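You operate a simulated robot arm through the tools that you are given. There is no shell and no other tool. Be economical: measure what you need, move in short steps, check, and stop when the job is done.

You are at the controls of a simulated robot arm. One attempt, no reset.

Task
Shut and lock both valves of tank 33.
Fine: both outlets are capped; leave the caps on.

It is judged by the outcome, as a careful person would: the job done as asked, and still so three seconds after it is handed in. It fails if anything else is knocked over, pushed out of place, dropped, spilled or broken. Lids that push on must go on centred and level and be pressed home; caps that screw on are set level and turned clockwise until they are tight.

Robot
A 7-joint arm with a two-finger parallel gripper, fixed in place. Base frame: the origin is at the foot of the arm, x ahead of it, y to its left, z up. Readings come in m, rad, newtons and seconds.
With the tool pointing down near the work surface it reaches from about 0.28 to 0.68 m from the base axis. Its first joint turns from -1.152 to 1.152 rad. Payload 1.57 kg.
Tool frame: the origin (TCP) lies between the finger pads and is the grasp point; the fingertips stand 0.03 m ahead of it; z points along the fingers, y is the line along which they close. Largest opening 0.11 m; finger width 0.024, thickness 0.012; the body of the gripper, 0.048 by 0.112 m, starts 0.078 m behind the TCP.
Orientation is told as [roll, pitch, yaw] about the base's x, y, z axes, in that order, counted from this pose: with the fingers straight down and closing along the base's y, the tool's x points along the base's -x, its y along +y and its z along -z.

Tools
- The arm moves only by the tool move_arm. Its argument "plan" is text: rows parted by semicolons, each of 7 numbers parted by spaces: the finger opening in m, from 0 to 0.11, then the shift along the tool's x, y, z in m, then the turn, a rotation vector about the tool's x, y, z in rad. In form: jaw x y z ax ay az; .... A call has 1 to 8 rows; each row is the pose to reach, as a shift and turn from the pose commanded when the call began, along the tool's axes at that moment. Rows are played at 5 a second. More than 0.05 m and 0.15 rad between two rows, or a gripper value outside its range, and nothing of the call is played. A pose out of reach is approached as far as the arm can. The call stops where the force on the tool passes 40 N (or 10 N more than at its start, if that is more) or the arm is blocked; 0.2 s more then pass. Each finger travels about 0.108 m/s and halts on what it meets, pressing with about 34 N; the grip force reading is that of the motor and also rises with nothing between the fingers. The clock runs only during rows and for 0.2 s after the last one: add rows that repeat a pose to give the fingers time. It gives the time, the measured TCP pose, the force on the tool (base axes), the opening and the grip force at its end, in the units of the frame above (readings bear some noise), and new pictures: "pictures" is both (left out), scene, wrist or none.
- Cameras (640 x 400 px; columns grow to the right, rows downward): "scene" is fixed at [0.1652, -0.38, 1.3972]; the picture's right is [0.83, -0.56, 0.00], its down [-0.33, -0.49, -0.81] and it looks along [0.45, 0.67, -0.59] (base axes); focal length 312 px, centre (320, 200). "wrist" rides on the gripper at [0.07, 0.016, -0.141] in the tool frame; the picture's right is [-0.23, 0.97, 0.00], its down [-0.86, -0.20, -0.48] and it looks along [-0.47, -0.11, 0.88] (tool axes); focal length 222 px, centre (320, 200). There is no depth. A picture from a camera that has moved, and an enlarged one, comes with that camera's place and axes in the base frame and with its lens. The place of the scene camera against the robot may be out by one fixed shift of up to 0.018 m in any direction.
- inspect(camera, box): a new picture of the part [left, top, right, bottom] of that camera's present view, enlarged. The clock stands still meanwhile.
- job_done(): hands the job in; it is judged then, once.

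Go step by step. Nothing tells you positions but the pictures and the camera data: compare them with the known pose of the tool, close in by small moves and look again before you grip or let go. The budget is 120 turns and 200 pictures, counting those below and the enlarged ones. Unless the task says otherwise, let go and move clear before handing in, and close with one line.

The tools are called after ">>>" by a JSON object that holds its "name" and its "arguments". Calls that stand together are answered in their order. move_arm: Moves the arm, as the interface text tells. Its arguments: {"type":"object","properties":{"plan":{"type":"string"},"pictures":{"type":"string","enum":["both","scene","wrist","none"]}},"required":["plan"]} The other tools are called the same way: inspect (camera, box) takes an enlarged picture of a part of a camera's view; job_done () hands the job in.

At the start:

```text
time_s: 0.0
eef_pos: [0.2927, 0.0386, 1.1569]
orientation: [0.0, 0.0, -0.001]
force: [0.2, -0.8, -0.5]
opening: 0.1102
grasp_force: 0.0
```

scene: 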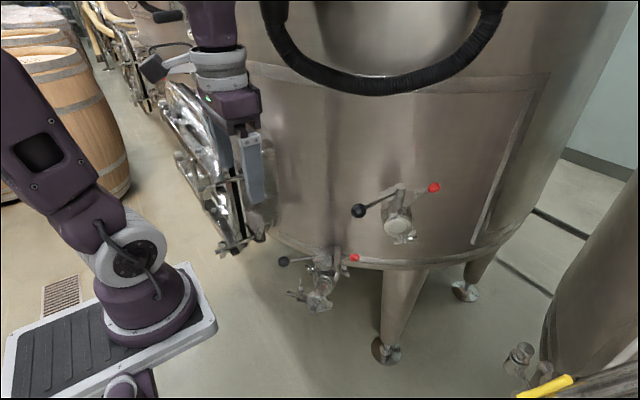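
wrist: 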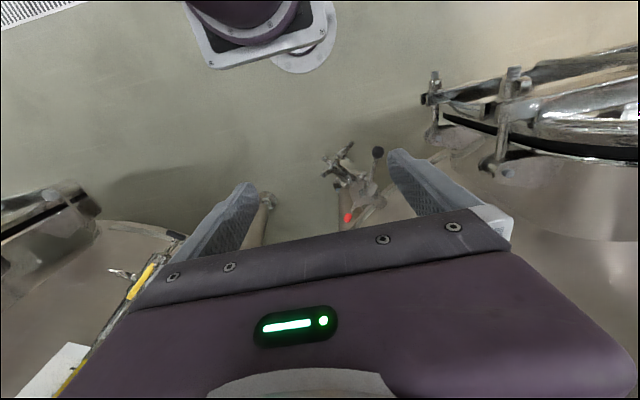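

I see a tank with two valves, each with a black-knobbed lever and a red-tipped piece. I'll look closer before moving.

>>> {"name": "inspect", "arguments": {"camera": "scene", "box": [330, 160, 460, 260]}}

>>> {"name": "inspect", "arguments": {"camera": "scene", "box": [260, 230, 390, 330]}}

>>> {"name": "inspect", "arguments": {"camera": "wrist", "box": [300, 130, 420, 240]}}

>>> {"name": "inspect", "arguments": {"camera": "scene", "box": [200, 0, 640, 400]}}

```text
4.00 times, centred on (395, 210) of scene
camera zoom: at [0.1652, -0.38, 1.3972], right [0.83, -0.56, 0.0], down [-0.33, -0.49, -0.81], along [0.45, 0.67, -0.59], focal length 1248 px, centre (20, 160)
```

zoom: 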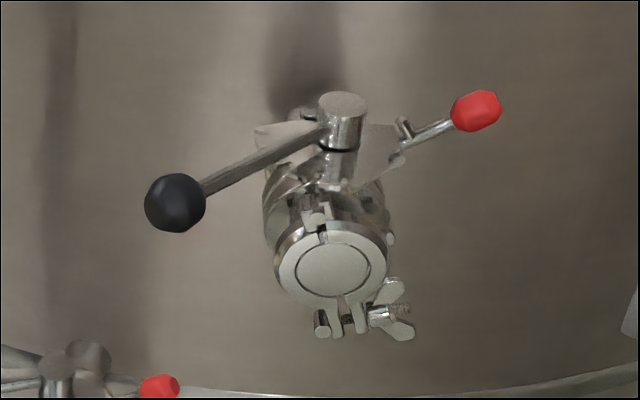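

```text
4.00 times, centred on (325, 280) of scene
camera zoom: at [0.1652, -0.38, 1.3972], right [0.83, -0.56, 0.0], down [-0.33, -0.49, -0.81], along [0.45, 0.67, -0.59], focal length 1248 px, centre (300, -120)
```

zoom: 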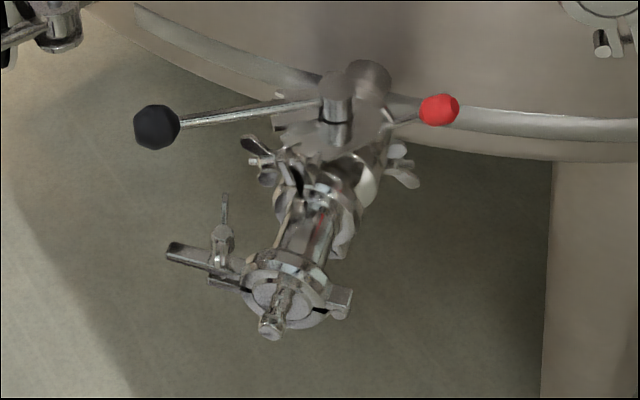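

```text
3.64 times, centred on (360, 185) of wrist
camera zoom: at [0.2222, 0.0558, 1.2975], right [0.23, 0.97, 0.0], down [0.86, -0.2, 0.48], along [0.47, -0.11, -0.88], focal length 808 px, centre (174, 254)
```

zoom: 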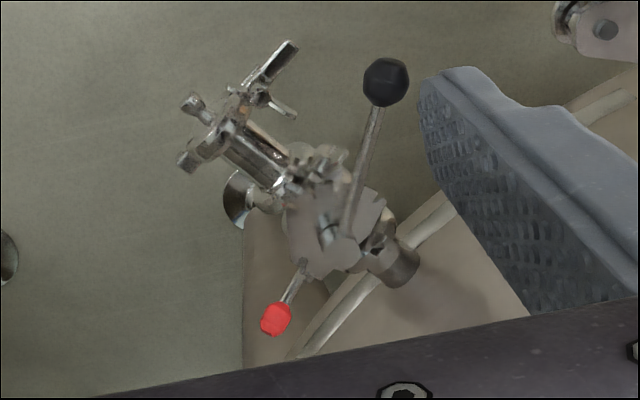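

```text
1.00 times, centred on (420, 200) of scene
camera zoom: at [0.1652, -0.38, 1.3972], right [0.83, -0.56, 0.0], down [-0.33, -0.49, -0.81], along [0.45, 0.67, -0.59], focal length 312 px, centre (220, 200)
```

zoom: 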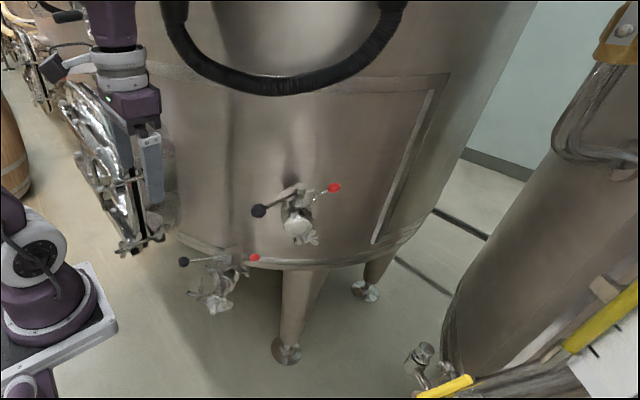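

The black levers seem to turn on vertical stems, with the lower one about square to its pipe and the upper one about 45° off. The red-tipped rods look like locks, so I'll zoom further in on them.

>>> {"name": "inspect", "arguments": {"camera": "scene", "box": [380, 175, 444, 215]}}

>>> {"name": "inspect", "arguments": {"camera": "scene", "box": [305, 240, 369, 280]}}

>>> {"name": "inspect", "arguments": {"camera": "wrist", "box": [330, 170, 394, 230]}}

```text
10.00 times, centred on (412, 195) of scene
camera zoom: at [0.1652, -0.38, 1.3972], right [0.83, -0.56, 0.0], down [-0.33, -0.49, -0.81], along [0.45, 0.67, -0.59], focal length 3120 px, centre (-600, 250)
```

zoom: 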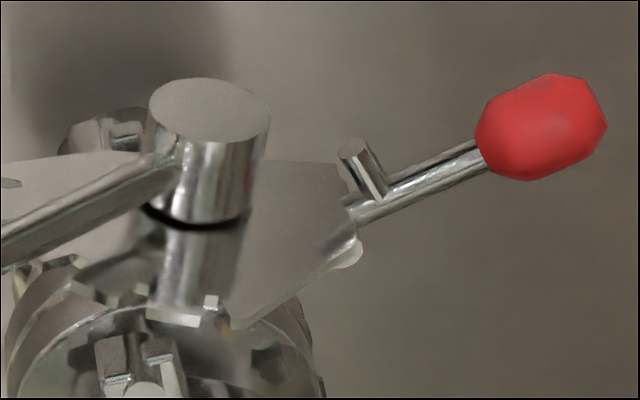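

```text
10.00 times, centred on (337, 260) of scene
camera zoom: at [0.1652, -0.38, 1.3972], right [0.83, -0.56, 0.0], down [-0.33, -0.49, -0.81], along [0.45, 0.67, -0.59], focal length 3120 px, centre (150, -400)
```

zoom: 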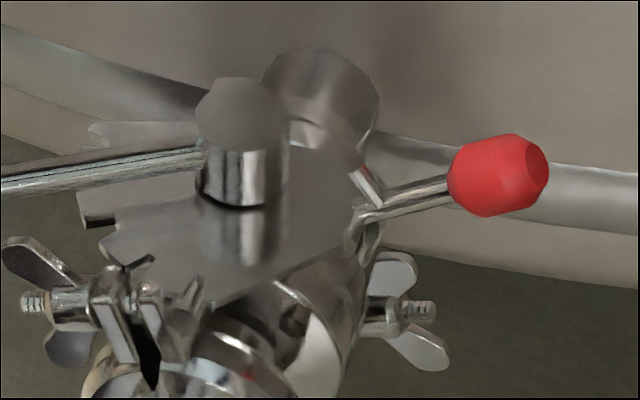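

```text
6.67 times, centred on (362, 200) of wrist
camera zoom: at [0.2222, 0.0558, 1.2975], right [0.23, 0.97, 0.0], down [0.86, -0.2, 0.48], along [0.47, -0.11, -0.88], focal length 1481 px, centre (40, 200)
```

zoom: 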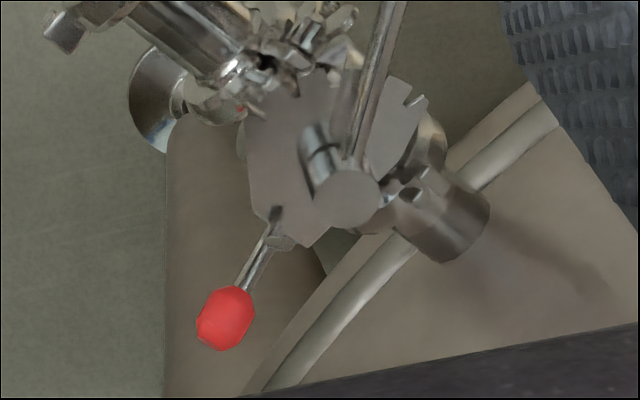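

The lower lever looks nearly square to its pipe, while the upper stem I estimate near (0.60,-0.02,1.04) with its lever partly open. I'll move the wrist camera over the upper valve, staying high.

>>> {"name": "move_arm", "arguments": {"plan": "0.11 -0.04 -0.01 0 0 0 0; 0.11 -0.08 -0.03 0 0 0 0; 0.08 -0.11 -0.05 -0.01 0 0 0; 0.04 -0.15 -0.06 -0.02 0 0 0; 0 -0.18 -0.07 -0.02 0 0 0; 0 -0.18 -0.07 -0.02 0 0 0"}}

```text
time_s: 1.1
eef_pos: [0.3987, -0.0308, 1.1397]
orientation: [-0.012, 0.179, -0.012]
force: [0.3, -0.1, 0.8]
opening: 0.0001
grasp_force: 11.8
stopped in row 5: the arm was blocked; the commanded pose is now the measured one
camera wrist: at [0.3545, -0.0118, 1.2897], right [0.23, 0.97, -0.05], down [0.92, -0.21, 0.32], along [0.3, -0.12, -0.95], focal length 222 px, centre (320, 200)
```

scene: 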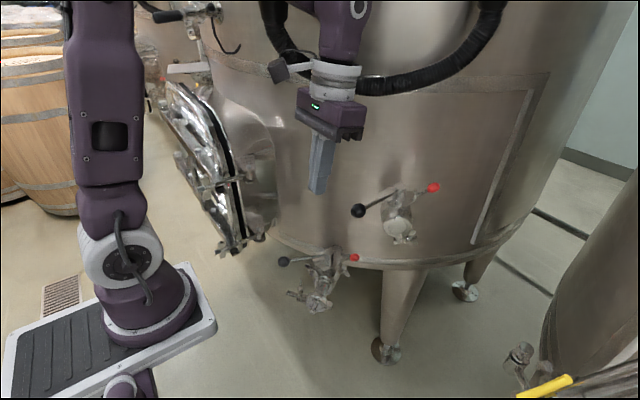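
wrist: 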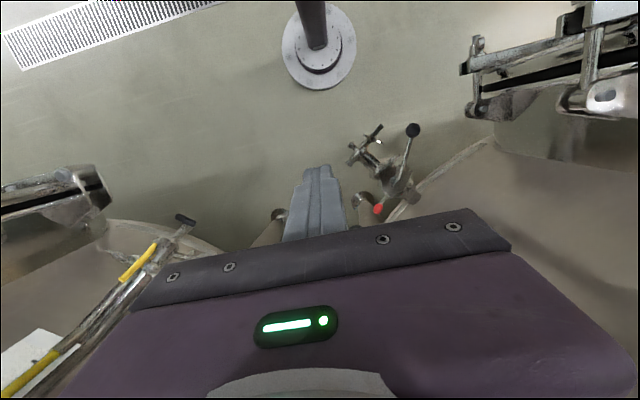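

The arm stopped without contact, so it's a reach limit with the tool down at that height. I'll tilt the fingers forward toward the tank instead and see whether the reach improves.

>>> {"name": "move_arm", "arguments": {"plan": "0 0.02 0 0 0 -0.14 0; 0 0.04 0 0 0 -0.28 0; 0 0.04 0 0 0 -0.42 0; 0 0.04 0 0 0 -0.56 0; 0 0.04 0 0 0 -0.7 0; 0 0.04 0 0 0 -0.7 0"}}

```text
time_s: 2.5
eef_pos: [0.36, -0.0296, 1.1467]
orientation: [-0.015, -0.529, 0.001]
force: [-0.5, 0.7, 0.3]
opening: 0.0002
grasp_force: 21.5
camera wrist: at [0.227, -0.0108, 1.2329], right [0.2, 0.97, 0.1], down [0.5, -0.19, 0.85], along [0.84, -0.12, -0.52], focal length 222 px, centre (320, 200)
```

scene: 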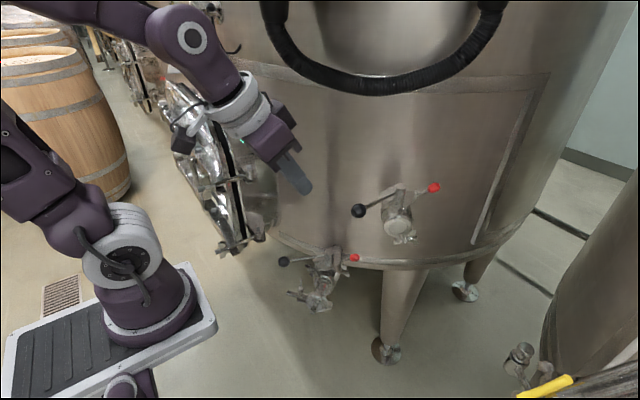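
wrist: 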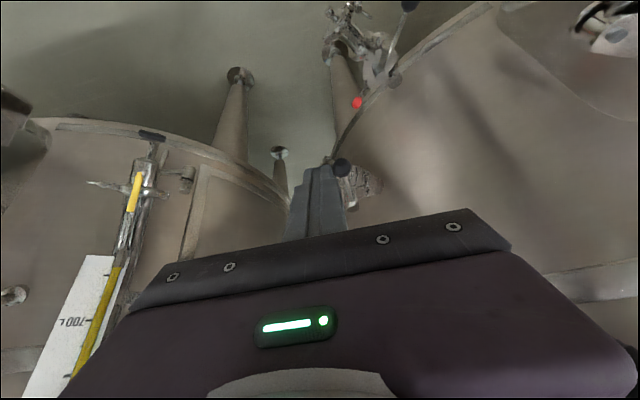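

The upper lever's black knob is now just behind the fingertips. I'll shift to the right and up a bit to see the valve clear of the gripper.

>>> {"name": "move_arm", "arguments": {"plan": "0 0 -0.04 -0.02 0 0 0; 0 0 -0.08 -0.04 0 0 0; 0 0 -0.12 -0.04 0 0 0; 0 0 -0.15 -0.04 0 0 0; 0 0 -0.15 -0.04 0 0 0"}}

>>> {"name": "inspect", "arguments": {"camera": "wrist", "box": [320, 100, 480, 200]}}

```text
time_s: 3.7
eef_pos: [0.3399, -0.1794, 1.1822]
orientation: [-0.015, -0.527, 0.001]
force: [-0.2, 0.0, -0.8]
opening: 0.0
grasp_force: 21.2
camera wrist: at [0.2078, -0.1608, 1.2694], right [0.2, 0.97, 0.1], down [0.5, -0.19, 0.85], along [0.84, -0.12, -0.52], focal length 222 px, centre (320, 200)
```

scene: 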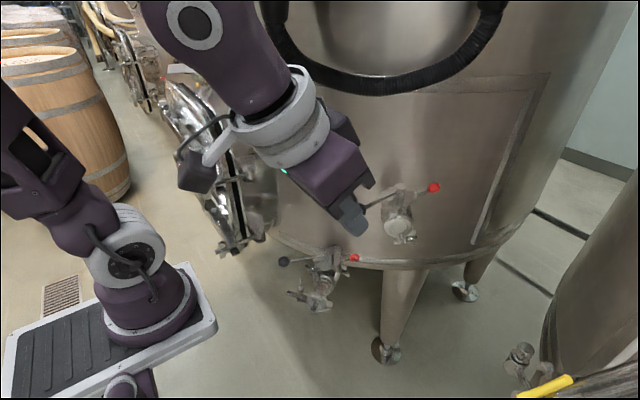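
wrist: 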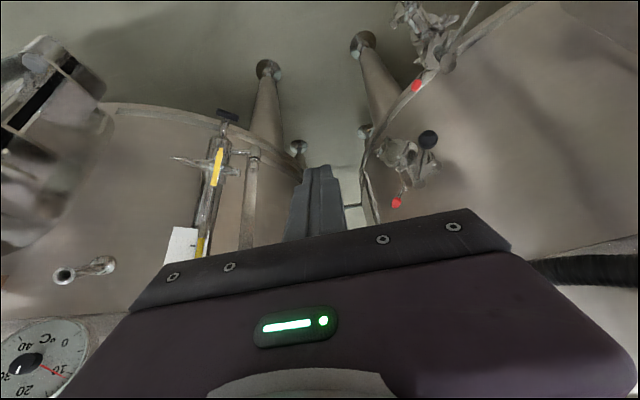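

```text
4.00 times, centred on (400, 150) of wrist
camera zoom: at [0.2078, -0.1608, 1.2694], right [0.2, 0.97, 0.1], down [0.5, -0.19, 0.85], along [0.84, -0.12, -0.52], focal length 888 px, centre (0, 400)
```

zoom: 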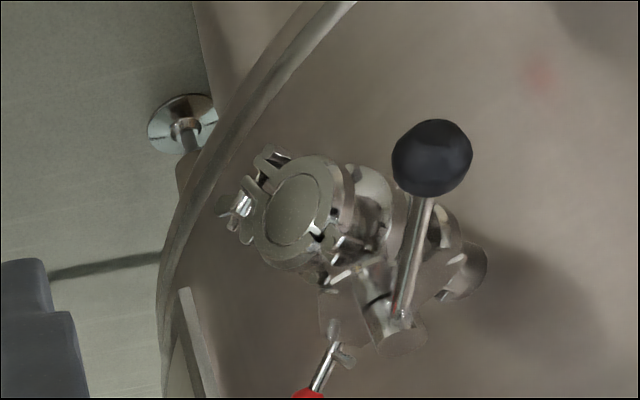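

I put the upper stem near (0.625,-0.005,1.02), its knob near (0.509,-0.009,1.004) and its red knob near (0.68,-0.05,1.02). The closed lever direction should be opposite the red rod, as on the lower valve; I'll go closer to see the lock.

>>> {"name": "move_arm", "arguments": {"plan": "0 -0.025 0.01 0.03 0 0 0; 0 -0.05 0.02 0.07 0 0 0; 0 -0.073 0.03 0.11 0 0 0; 0 -0.073 0.03 0.11 0 0 0"}}

>>> {"name": "inspect", "arguments": {"camera": "wrist", "box": [320, 80, 480, 180]}}

```text
time_s: 4.7
eef_pos: [0.4579, -0.1478, 1.1258]
orientation: [-0.016, -0.526, 0.0]
force: [0.0, 0.7, -0.2]
opening: 0.0
grasp_force: 20.9
camera wrist: at [0.3262, -0.1303, 1.2112], right [0.2, 0.97, 0.1], down [0.5, -0.19, 0.85], along [0.84, -0.12, -0.52], focal length 222 px, centre (320, 200)
```

scene: 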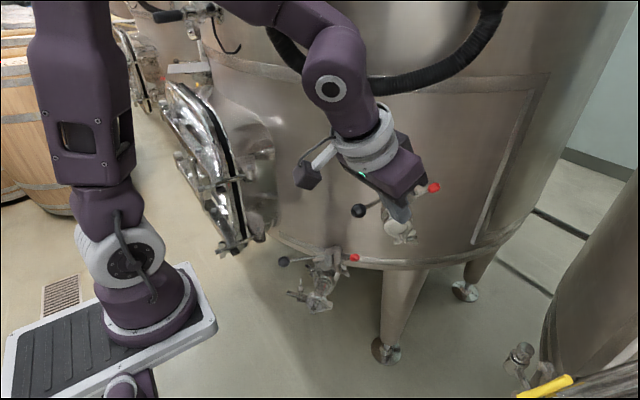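
wrist: 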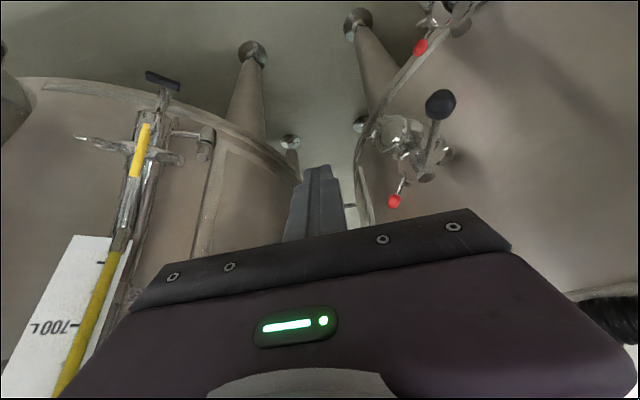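

```text
4.00 times, centred on (400, 130) of wrist
camera zoom: at [0.3262, -0.1303, 1.2112], right [0.2, 0.97, 0.1], down [0.5, -0.19, 0.85], along [0.84, -0.12, -0.52], focal length 888 px, centre (0, 480)
```

zoom: 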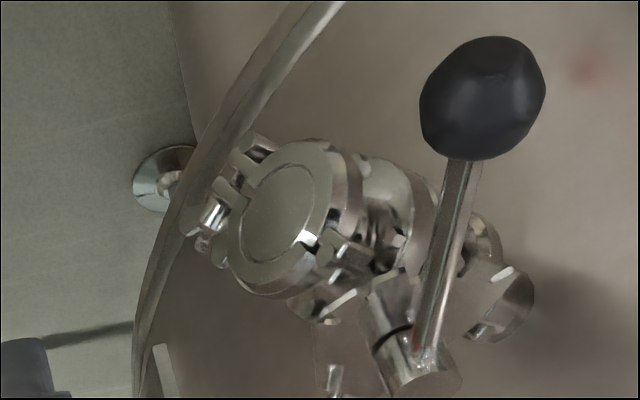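

>>> {"name": "inspect", "arguments": {"camera": "wrist", "box": [380, 150, 444, 215]}}

```text
6.15 times, centred on (412, 182) of wrist
camera zoom: at [0.3262, -0.1303, 1.2112], right [0.2, 0.97, 0.1], down [0.5, -0.19, 0.85], along [0.84, -0.12, -0.52], focal length 1367 px, centre (-246, 308)
```

zoom: 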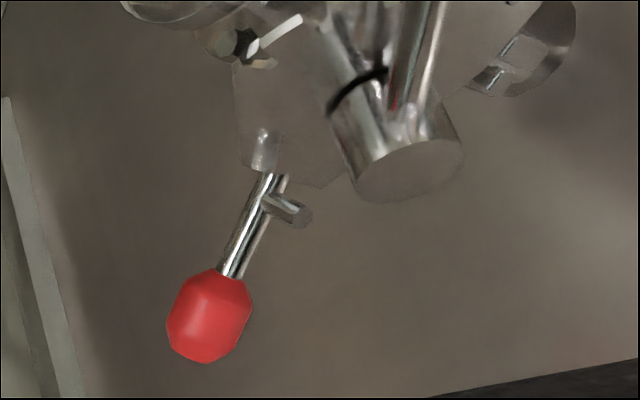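

The red rod has an upright cross stud just outside the fixed plate. I'll get closer to it from the right to understand how it locks.

>>> {"name": "move_arm", "arguments": {"plan": "0 -0.032 -0.01 0.03 0 0 0; 0 -0.05 -0.02 0.06 0 0 0; 0 -0.064 -0.02 0.089 0 0 0; 0 -0.064 -0.02 0.089 0 0 0", "pictures": "wrist"}}

>>> {"name": "inspect", "arguments": {"camera": "wrist", "box": [350, 110, 470, 200]}}

```text
time_s: 5.7
eef_pos: [0.5568, -0.1697, 1.082]
orientation: [-0.015, -0.528, -0.002]
force: [0.2, 0.3, 0.1]
opening: 0.0
grasp_force: 21.6
camera wrist: at [0.4251, -0.1509, 1.1677], right [0.2, 0.97, 0.1], down [0.5, -0.19, 0.85], along [0.84, -0.12, -0.52], focal length 222 px, centre (320, 200)
```

wrist: 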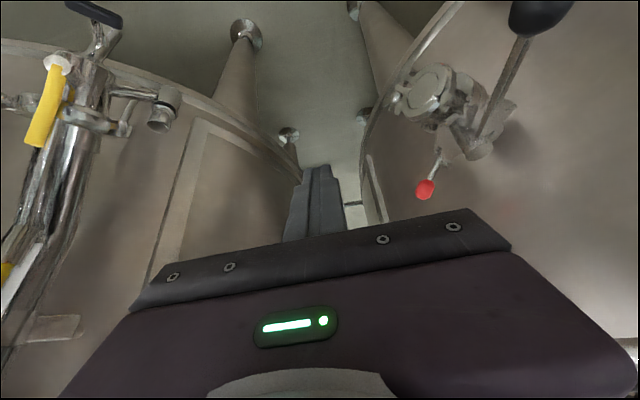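

```text
4.44 times, centred on (410, 155) of wrist
camera zoom: at [0.4251, -0.1509, 1.1677], right [0.2, 0.97, 0.1], down [0.5, -0.19, 0.85], along [0.84, -0.12, -0.52], focal length 987 px, centre (-80, 400)
```

zoom: 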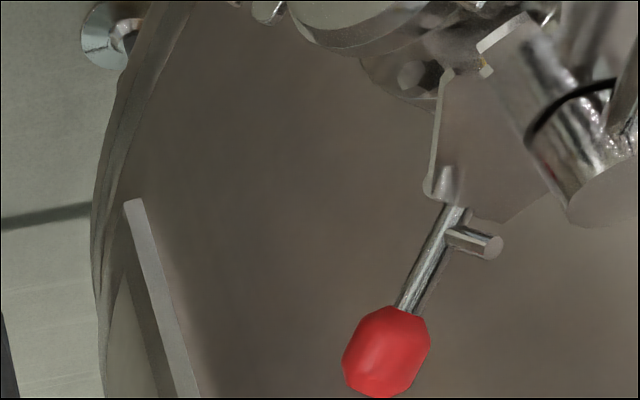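

The red rod looks like a plunger: its stud sits just outside a matching slot in the plate. First I'll close the upper lever, placing the closed fingers to the right (−y) of its knob.

>>> {"name": "move_arm", "arguments": {"plan": "0 0.03 0.03 -0.005 0 0 0; 0 0.06 0.065 -0.01 0 0 0; 0 0.06 0.09 -0.01 0 0 0; 0 0.08 0.105 0.025 0 0 0; 0 0.08 0.105 0.025 0 0 0"}}

```text
time_s: 6.9
eef_pos: [0.5005, -0.0659, 1.0186]
orientation: [-0.016, -0.527, 0.0]
force: [0.3, 0.1, -0.8]
opening: 0.0
grasp_force: 21.0
camera wrist: at [0.369, -0.0471, 1.1047], right [0.2, 0.97, 0.1], down [0.5, -0.19, 0.85], along [0.84, -0.12, -0.52], focal length 222 px, centre (320, 200)
```

scene: 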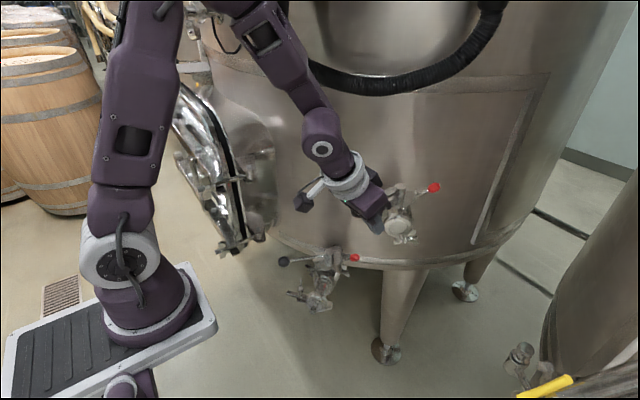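
wrist: 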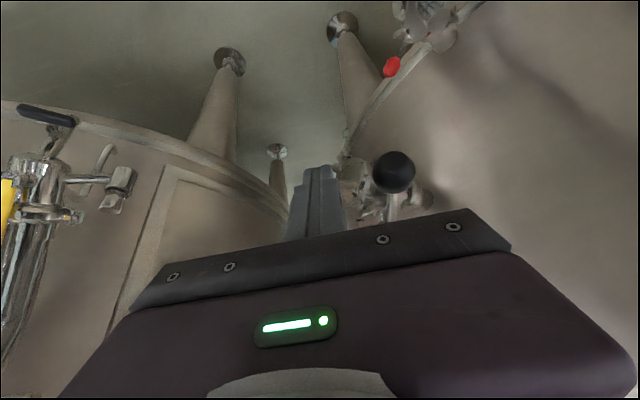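

The closed fingers are just right of the knob at its height. I'll push it toward +y along its arc.

>>> {"name": "move_arm", "arguments": {"plan": "0 0 0.02 0 0 0 0; 0 0 0.035 0 0 0 0; 0 0 0.05 0 0 0 0; 0 -0.002 0.065 0.001 0 0 0; 0 -0.004 0.08 0.002 0 0 0; 0 -0.006 0.09 0.003 0 0 0"}}

```text
time_s: 8.3
eef_pos: [0.5085, 0.0236, 1.0174]
orientation: [-0.014, -0.529, -0.003]
force: [2.3, -4.1, 0.8]
opening: 0.0
grasp_force: 21.1
camera wrist: at [0.3773, 0.0418, 1.1031], right [0.2, 0.97, 0.1], down [0.5, -0.19, 0.85], along [0.84, -0.12, -0.52], focal length 222 px, centre (320, 200)
```

scene: 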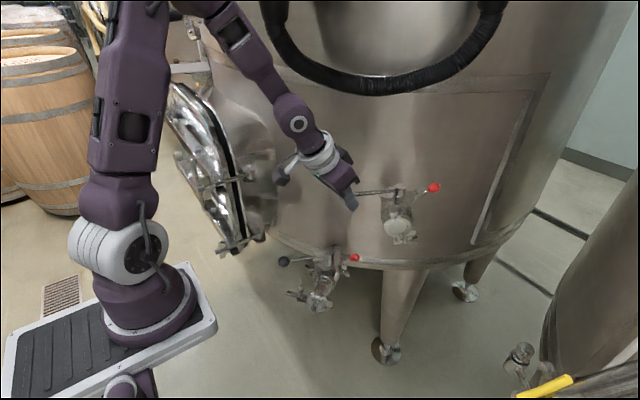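
wrist: 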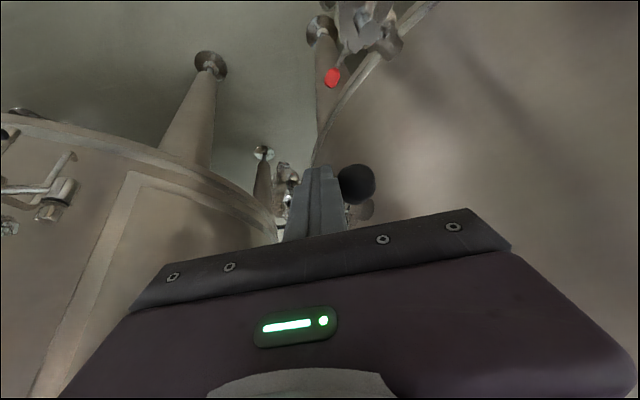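

The lever is moving with light force and the red rod stayed put. I'll keep pushing along the arc until it stops.

>>> {"name": "move_arm", "arguments": {"plan": "0 -0.005 0.012 0.003 0 0 0; 0 -0.01 0.024 0.005 0 0 0; 0 -0.015 0.034 0.008 0 0 0; 0 -0.015 0.034 0.008 0 0 0"}}

>>> {"name": "inspect", "arguments": {"camera": "scene", "box": [330, 160, 460, 260]}}

```text
time_s: 9.2
eef_pos: [0.5236, 0.0521, 1.0147]
orientation: [-0.018, -0.521, -0.01]
force: [-2.9, -9.0, 0.8]
opening: 0.0002
grasp_force: 21.5
stopped in row 4: the force on the tool passed its limit (the readings are from after the stop); the commanded pose is now the measured one
camera wrist: at [0.393, 0.072, 1.103], right [0.22, 0.97, 0.1], down [0.5, -0.2, 0.84], along [0.84, -0.13, -0.53], focal length 222 px, centre (320, 200)
```

scene: 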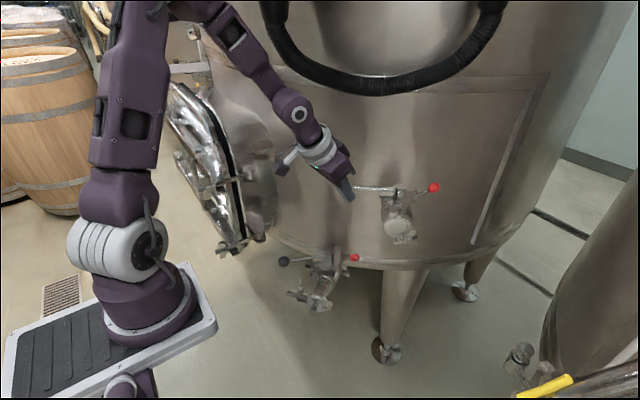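
wrist: 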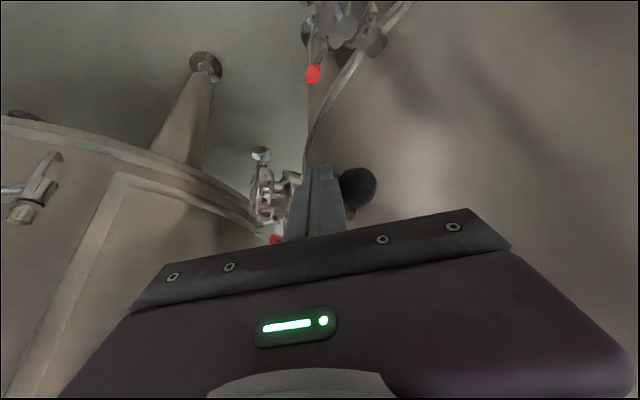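

```text
4.00 times, centred on (395, 210) of scene
camera zoom: at [0.1651, -0.3803, 1.3972], right [0.83, -0.56, 0.0], down [-0.33, -0.49, -0.81], along [0.45, 0.67, -0.59], focal length 1248 px, centre (20, 160)
```

zoom: 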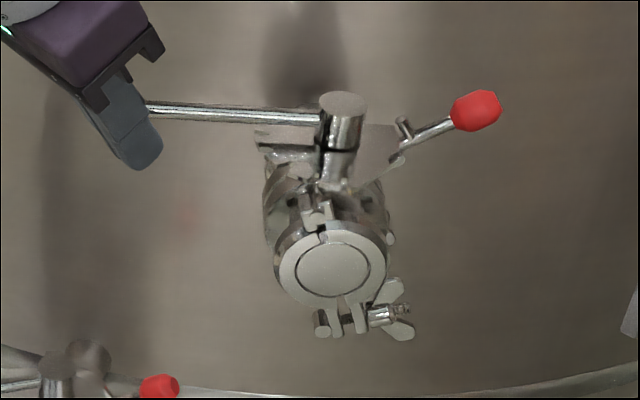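

The upper lever hit its stop about square to the pipe and in line with the red rod. I'll back off, swing to the right and tilt the fingers more toward the tank to get at the red plunger's outer end.

>>> {"name": "move_arm", "arguments": {"plan": "0 0.017 -0.03 -0.01 0 0 0; 0 0.015 -0.06 -0.043 0 0 0; 0 0.005 -0.09 -0.072 0 -0.1 0; 0 -0.009 -0.13 -0.076 0 -0.2 0; 0 -0.023 -0.17 -0.079 0 -0.3 0; 0 -0.023 -0.21 -0.079 0 -0.4 0; 0 -0.023 -0.25 -0.079 0 -0.48 0; 0 -0.023 -0.25 -0.079 0 -0.48 0"}}

>>> {"name": "inspect", "arguments": {"camera": "scene", "box": [330, 160, 460, 260]}}

```text
time_s: 11.0
eef_pos: [0.5006, -0.1942, 1.099]
orientation: [-0.026, -1.002, 0.005]
force: [-0.3, -0.8, 0.6]
opening: 0.0
grasp_force: 21.4
camera wrist: at [0.3442, -0.1752, 1.1161], right [0.14, 0.97, 0.18], down [0.05, -0.19, 0.98], along [0.99, -0.13, -0.08], focal length 222 px, centre (320, 200)
```

scene: 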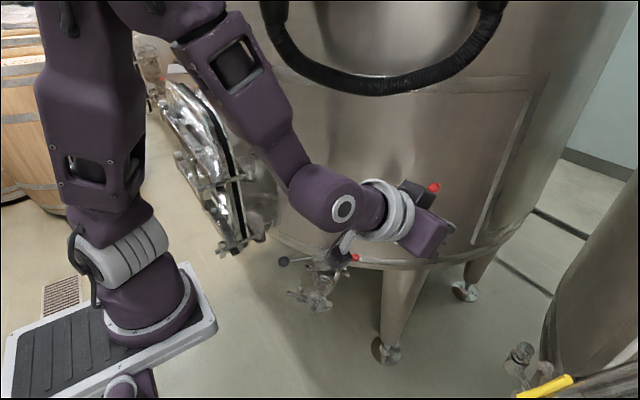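
wrist: 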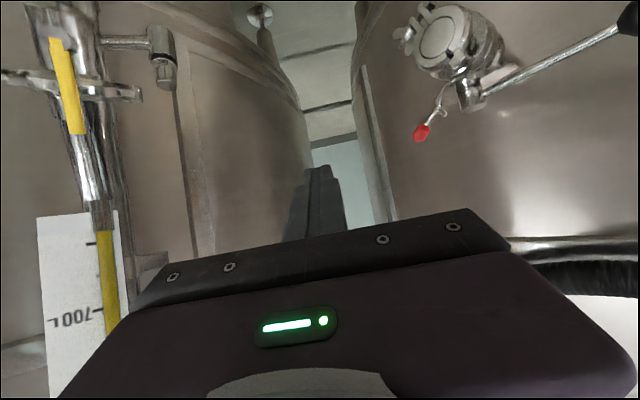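

```text
4.00 times, centred on (395, 210) of scene
camera zoom: at [0.1652, -0.38, 1.3972], right [0.83, -0.56, 0.0], down [-0.33, -0.49, -0.81], along [0.45, 0.67, -0.59], focal length 1248 px, centre (20, 160)
```

zoom: 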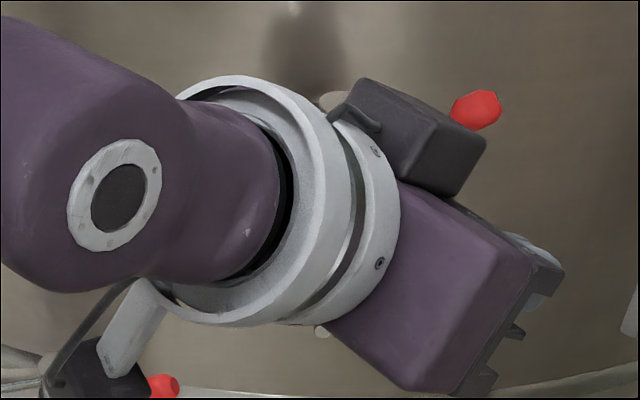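

>>> {"name": "inspect", "arguments": {"camera": "wrist", "box": [380, 0, 540, 150]}}

>>> {"name": "inspect", "arguments": {"camera": "wrist", "box": [405, 70, 485, 145]}}

```text
2.67 times, centred on (460, 75) of wrist
camera zoom: at [0.3442, -0.1752, 1.1161], right [0.14, 0.97, 0.18], down [0.05, -0.19, 0.98], along [0.99, -0.13, -0.08], focal length 592 px, centre (-53, 533)
```

zoom: 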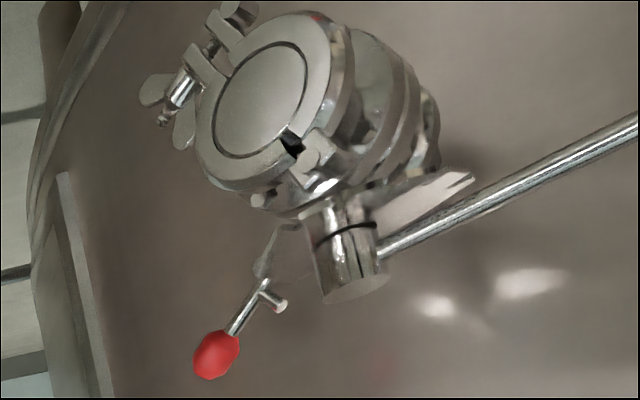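

```text
5.33 times, centred on (445, 108) of wrist
camera zoom: at [0.3442, -0.1752, 1.1161], right [0.14, 0.97, 0.18], down [0.05, -0.19, 0.98], along [0.99, -0.13, -0.08], focal length 1185 px, centre (-347, 693)
```

zoom: 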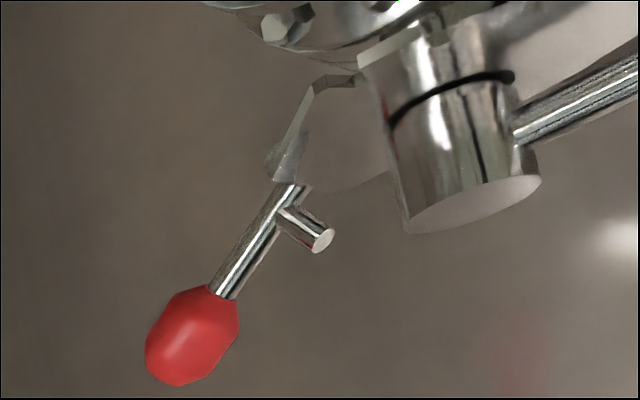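

The red rod slopes about 36° upward from the plate edge, with a stud perpendicular to it. I'll bring the camera closer from the side to tell whether it's a hinge or a plunger.

>>> {"name": "move_arm", "arguments": {"plan": "0 -0.01 0 0.045 0 0 0; 0 -0.02 0 0.085 0 0 0; 0 -0.023 0 0.128 0 0 0; 0 -0.023 0 0.128 0 0 0", "pictures": "wrist"}}

>>> {"name": "inspect", "arguments": {"camera": "wrist", "box": [420, 80, 520, 160]}}

```text
time_s: 12.0
eef_pos: [0.6222, -0.1972, 1.0484]
orientation: [-0.028, -1.001, 0.006]
force: [-0.1, 0.7, 0.4]
opening: 0.0
grasp_force: 21.7
camera wrist: at [0.4653, -0.1782, 1.0654], right [0.14, 0.97, 0.18], down [0.05, -0.19, 0.98], along [0.99, -0.13, -0.08], focal length 222 px, centre (320, 200)
```

wrist: 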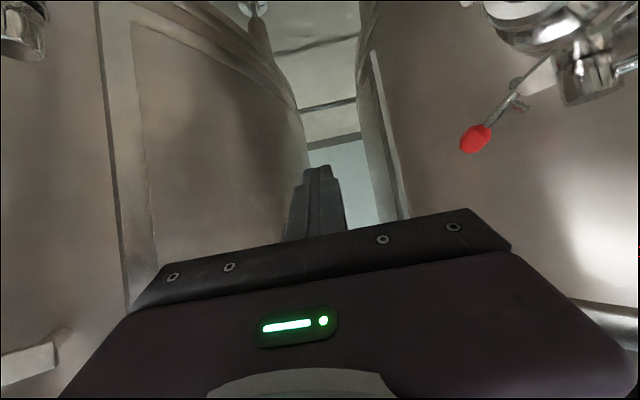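

```text
5.00 times, centred on (470, 120) of wrist
camera zoom: at [0.4653, -0.1782, 1.0654], right [0.14, 0.97, 0.18], down [0.05, -0.19, 0.98], along [0.99, -0.13, -0.08], focal length 1111 px, centre (-430, 600)
```

zoom: 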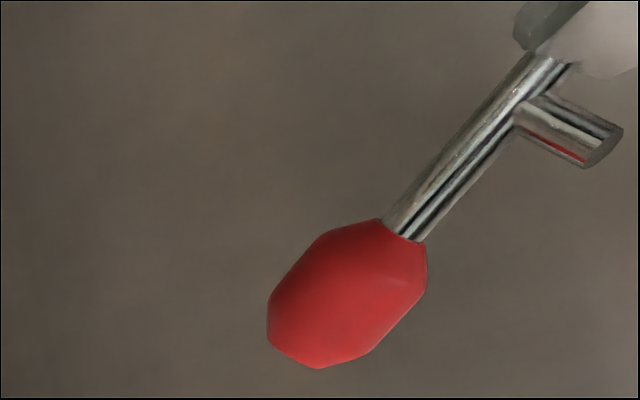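

>>> {"name": "inspect", "arguments": {"camera": "wrist", "box": [490, 40, 570, 120]}}

>>> {"name": "inspect", "arguments": {"camera": "wrist", "box": [440, 0, 640, 160]}}

```text
5.00 times, centred on (530, 80) of wrist
camera zoom: at [0.4653, -0.1782, 1.0654], right [0.14, 0.97, 0.18], down [0.05, -0.19, 0.98], along [0.99, -0.13, -0.08], focal length 1111 px, centre (-730, 800)
```

zoom: 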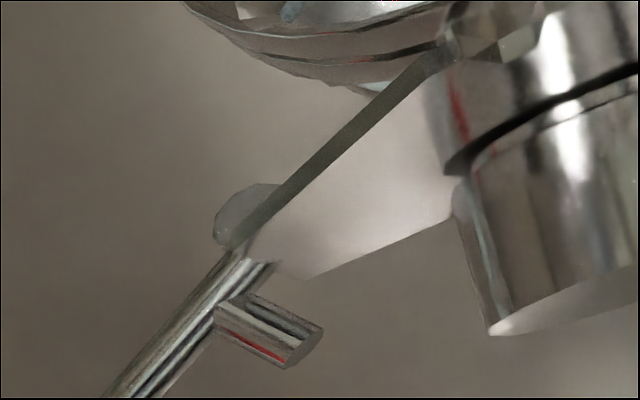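

```text
2.50 times, centred on (540, 80) of wrist
camera zoom: at [0.4653, -0.1782, 1.0654], right [0.14, 0.97, 0.18], down [0.05, -0.19, 0.98], along [0.99, -0.13, -0.08], focal length 555 px, centre (-230, 500)
```

zoom: 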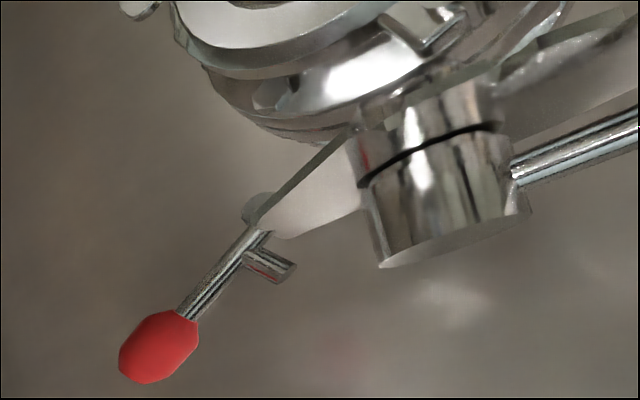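

The red rod ends in a rounded hinge eye at the plate edge, so it's a flip lever. The upper one stands up about 36°, while the lower valve's looks nearly level. I'll bring the closed fingers above the upper red knob to press it down gently.

>>> {"name": "move_arm", "arguments": {"plan": "0 -0.03 0.01 -0.015 0 0 0; 0 -0.05 0.04 -0.02 0 0 0; 0 -0.056 0.085 -0.01 0 0 0; 0 -0.056 0.125 0 0 0 0; 0 -0.056 0.144 0.009 0 0 0; 0 -0.056 0.144 0.009 0 0 0"}}

>>> {"name": "inspect", "arguments": {"camera": "wrist", "box": [260, 120, 420, 220]}}

>>> {"name": "inspect", "arguments": {"camera": "scene", "box": [350, 140, 480, 240]}}

```text
time_s: 13.4
eef_pos: [0.6624, -0.0531, 1.0911]
orientation: [-0.028, -1.002, 0.007]
force: [0.1, 0.1, 0.3]
opening: 0.0
grasp_force: 20.9
camera wrist: at [0.5054, -0.0333, 1.1074], right [0.14, 0.97, 0.18], down [0.05, -0.19, 0.98], along [0.99, -0.13, -0.08], focal length 222 px, centre (320, 200)
```

scene: 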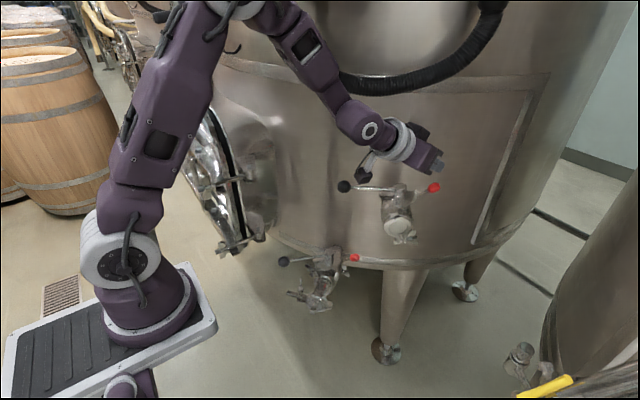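
wrist: 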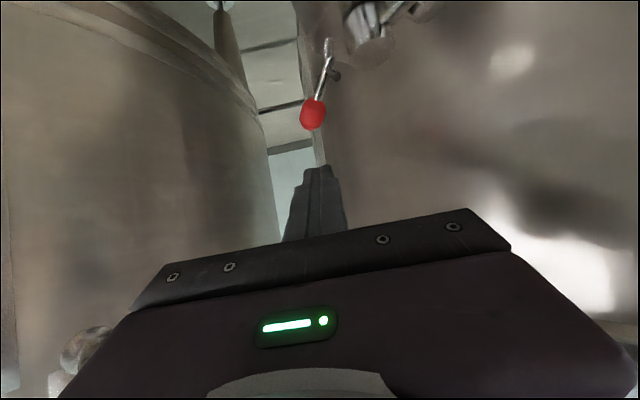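

```text
4.00 times, centred on (340, 170) of wrist
camera zoom: at [0.5054, -0.0333, 1.1074], right [0.14, 0.97, 0.18], down [0.05, -0.19, 0.98], along [0.99, -0.13, -0.08], focal length 888 px, centre (240, 320)
```

zoom: 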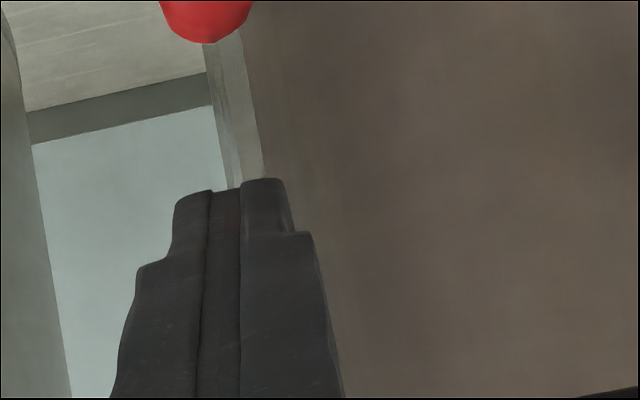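

```text
4.00 times, centred on (415, 190) of scene
camera zoom: at [0.1652, -0.38, 1.3972], right [0.83, -0.56, 0.0], down [-0.33, -0.49, -0.81], along [0.45, 0.67, -0.59], focal length 1248 px, centre (-60, 240)
```

zoom: 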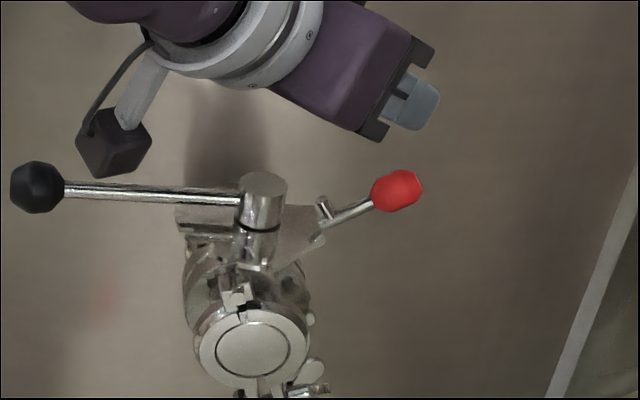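

The fingers are above and slightly short of the red knob. I'll move in over it and press down in small steps.

>>> {"name": "move_arm", "arguments": {"plan": "0 0.005 0 0.015 0 0 0; 0 0.0105 0 0.028 0 0 0; 0 0.016 0 0.031 0 0 0; 0 0.021 0 0.034 0 0 0; 0 0.026 0 0.037 0 0 0; 0 0.026 0 0.037 0 0 0"}}

>>> {"name": "inspect", "arguments": {"camera": "scene", "box": [380, 155, 460, 215]}}

```text
time_s: 14.8
eef_pos: [0.6799, -0.0553, 1.0538]
orientation: [-0.03, -1.014, 0.009]
force: [9.4, -2.9, 29.6]
opening: 0.0
grasp_force: 20.9
camera wrist: at [0.5233, -0.0356, 1.0677], right [0.14, 0.97, 0.18], down [0.04, -0.18, 0.98], along [0.99, -0.13, -0.07], focal length 222 px, centre (320, 200)
```

scene: 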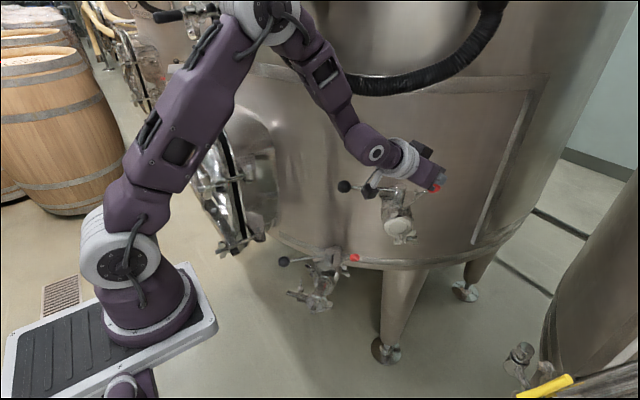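
wrist: 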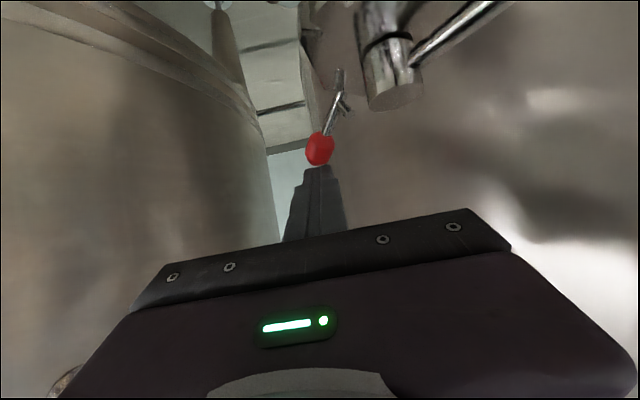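

```text
6.67 times, centred on (420, 185) of scene
camera zoom: at [0.1648, -0.3801, 1.3973], right [0.83, -0.56, 0.0], down [-0.33, -0.49, -0.81], along [0.45, 0.67, -0.59], focal length 2080 px, centre (-347, 300)
```

zoom: 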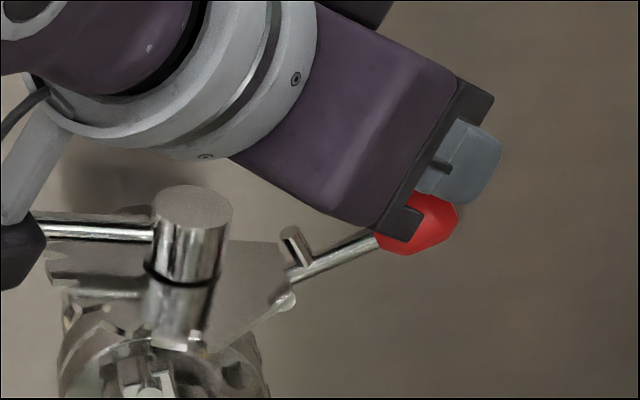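

About 30 N downward didn't budge it, so that's not its travel. I'll back off and compare the lower valve's lock from the same kind of viewpoint.

>>> {"name": "move_arm", "arguments": {"plan": "0 -0.025 0 -0.016 0 0 0; 0 -0.016 -0.01 -0.058 0 0 0; 0 0.005 -0.03 -0.091 0 0 0; 0 0.027 -0.05 -0.125 0 0 0; 0 0.049 -0.07 -0.159 0 0 0; 0 0.07 -0.09 -0.192 0 0 0; 0 0.107 -0.11 -0.204 0 0 0; 0 0.141 -0.12 -0.182 0 0 0"}}

>>> {"name": "inspect", "arguments": {"camera": "scene", "box": [350, 140, 480, 240]}}

```text
time_s: 16.6
eef_pos: [0.4844, -0.1889, 1.0314]
orientation: [-0.027, -1.001, 0.008]
force: [-0.2, 0.2, 0.2]
opening: 0.0
grasp_force: 21.3
out of reach, approached as far as the arm can: row 6, 7, 8
camera wrist: at [0.328, -0.17, 1.0476], right [0.14, 0.97, 0.18], down [0.06, -0.19, 0.98], along [0.99, -0.12, -0.08], focal length 222 px, centre (320, 200)
```

scene: 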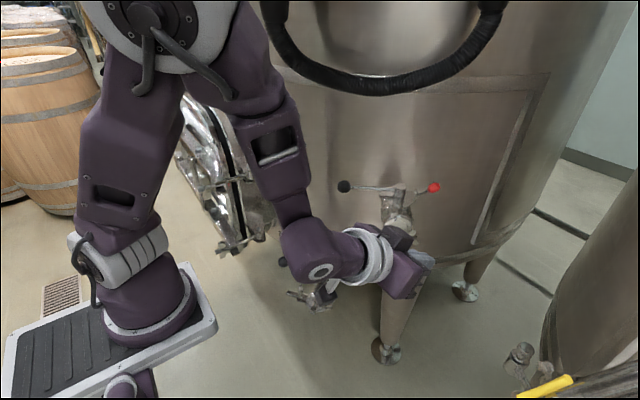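
wrist: 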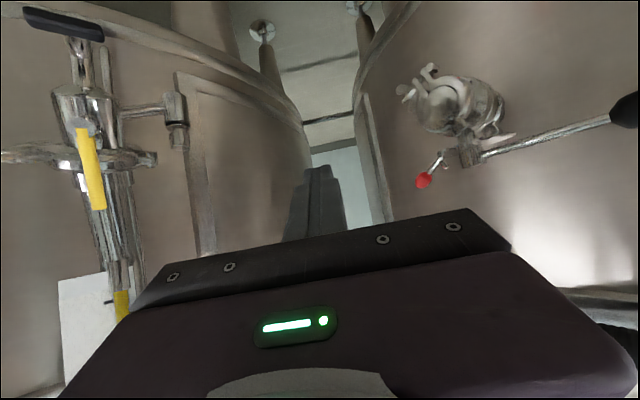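

```text
4.00 times, centred on (415, 190) of scene
camera zoom: at [0.1652, -0.38, 1.3972], right [0.83, -0.56, 0.0], down [-0.33, -0.49, -0.81], along [0.45, 0.67, -0.59], focal length 1248 px, centre (-60, 240)
```

zoom: 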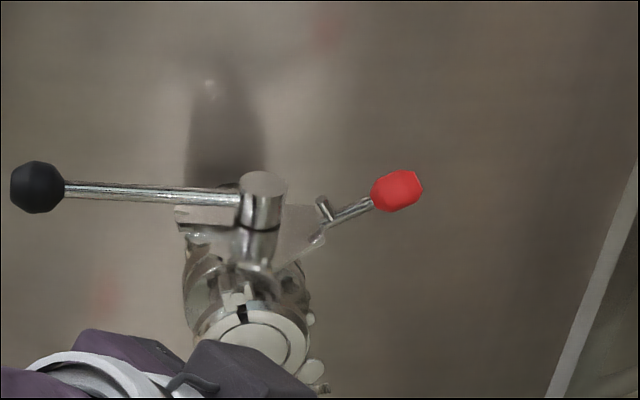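

Upper is unchanged. Now I'll move down to look at the lower valve with a steeper tool.

>>> {"name": "move_arm", "arguments": {"plan": "0 0.02 0 0 0 0.12 0; 0 0.045 0.01 0.003 0 0.24 0; 0 0.075 0.03 0.008 0 0.36 0; 0 0.11 0.05 0.012 0 0.45 0; 0 0.14 0.08 0.012 0 0.45 0; 0 0.14 0.08 0.012 0 0.45 0", "pictures": "wrist"}}

>>> {"name": "inspect", "arguments": {"camera": "wrist", "box": [340, 100, 500, 200]}}

```text
time_s: 18.0
eef_pos: [0.4222, -0.1119, 0.9044]
orientation: [-0.017, -0.551, -0.006]
force: [-0.6, 0.1, 0.5]
opening: 0.0
grasp_force: 21.8
camera wrist: at [0.2875, -0.0922, 0.9881], right [0.21, 0.97, 0.1], down [0.47, -0.19, 0.86], along [0.86, -0.13, -0.5], focal length 222 px, centre (320, 200)
```

wrist: 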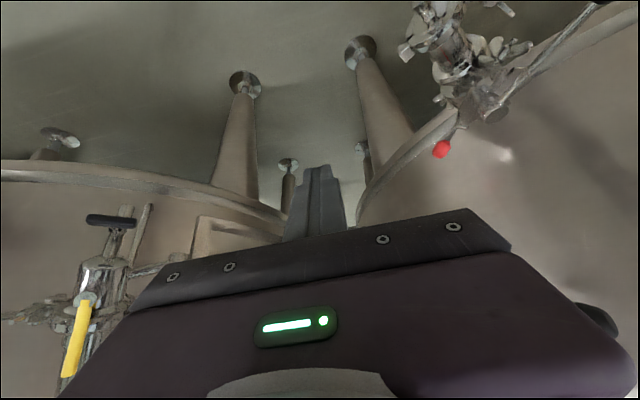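

```text
4.00 times, centred on (420, 150) of wrist
camera zoom: at [0.2875, -0.0922, 0.9881], right [0.21, 0.97, 0.1], down [0.47, -0.19, 0.86], along [0.86, -0.13, -0.5], focal length 888 px, centre (-80, 400)
```

zoom: 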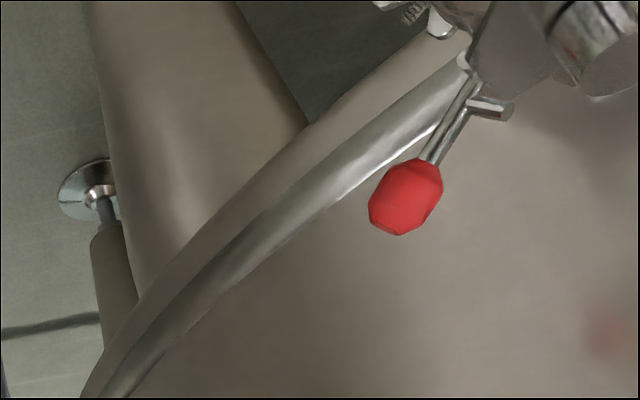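

>>> {"name": "inspect", "arguments": {"camera": "wrist", "box": [430, 75, 530, 165]}}

>>> {"name": "inspect", "arguments": {"camera": "wrist", "box": [400, 0, 600, 130]}}

>>> {"name": "inspect", "arguments": {"camera": "scene", "box": [270, 235, 370, 300]}}

```text
4.44 times, centred on (480, 120) of wrist
camera zoom: at [0.2875, -0.0922, 0.9881], right [0.21, 0.97, 0.1], down [0.47, -0.19, 0.86], along [0.86, -0.13, -0.5], focal length 987 px, centre (-391, 556)
```

zoom: 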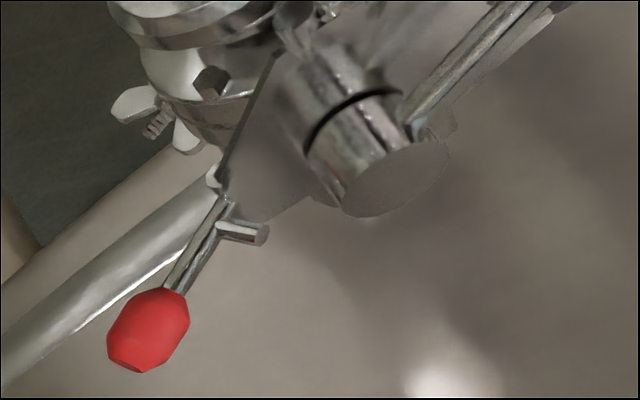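

```text
3.08 times, centred on (500, 65) of wrist
camera zoom: at [0.2875, -0.0922, 0.9881], right [0.21, 0.97, 0.1], down [0.47, -0.19, 0.86], along [0.86, -0.13, -0.5], focal length 684 px, centre (-234, 615)
```

zoom: 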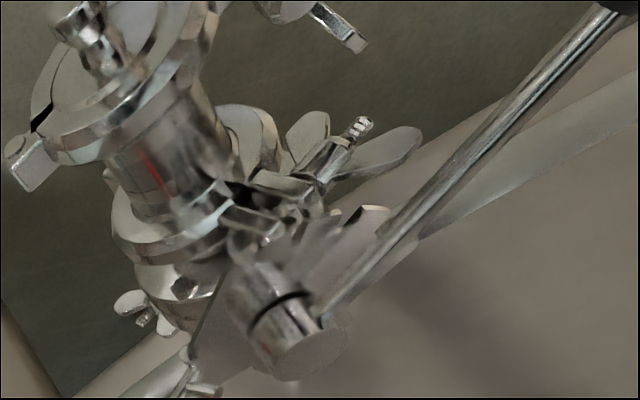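

```text
6.15 times, centred on (320, 268) of scene
camera zoom: at [0.1652, -0.38, 1.3972], right [0.83, -0.56, 0.0], down [-0.33, -0.49, -0.81], along [0.45, 0.67, -0.59], focal length 1920 px, centre (320, -215)
```

zoom: 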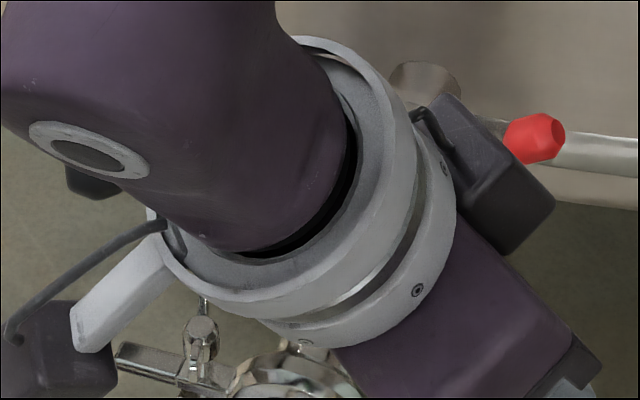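

The lower lever sits roughly 10° short of where the upper stopped, relative to its red rod, and the lock rods look alike. I'll bring the fingers beside the lower knob (≈(0.41,0.157,0.765)) to test it against its stop.

>>> {"name": "move_arm", "arguments": {"plan": "0 0.013 0.045 -0.008 0 0 0; 0 0.026 0.09 -0.016 0 0 0; 0 0.039 0.135 -0.024 0 0 0; 0 0.051 0.17 -0.031 0 0 0; 0 0.07 0.19 0.005 0 0 0; 0 0.09 0.203 0.04 0 0 0; 0 0.1 0.205 0.06 0 0 0; 0 0.1 0.205 0.06 0 0 0"}}

```text
time_s: 19.8
eef_pos: [0.3704, 0.0964, 0.8016]
orientation: [-0.017, -0.551, -0.006]
force: [-1.5, 1.2, 0.4]
opening: 0.0001
grasp_force: 21.3
out of reach, approached as far as the arm can: row 1, 2, 3, 4, 5, 6
camera wrist: at [0.2371, 0.116, 0.8845], right [0.21, 0.97, 0.1], down [0.47, -0.19, 0.86], along [0.86, -0.13, -0.5], focal length 222 px, centre (320, 200)
```

scene: 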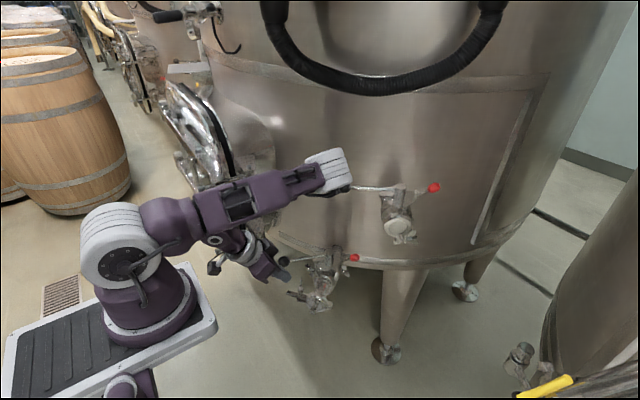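
wrist: 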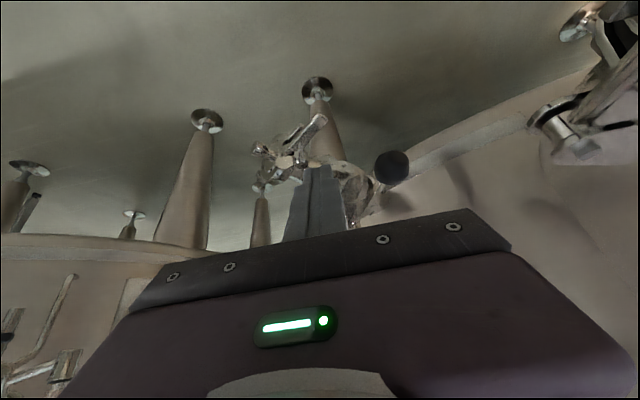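

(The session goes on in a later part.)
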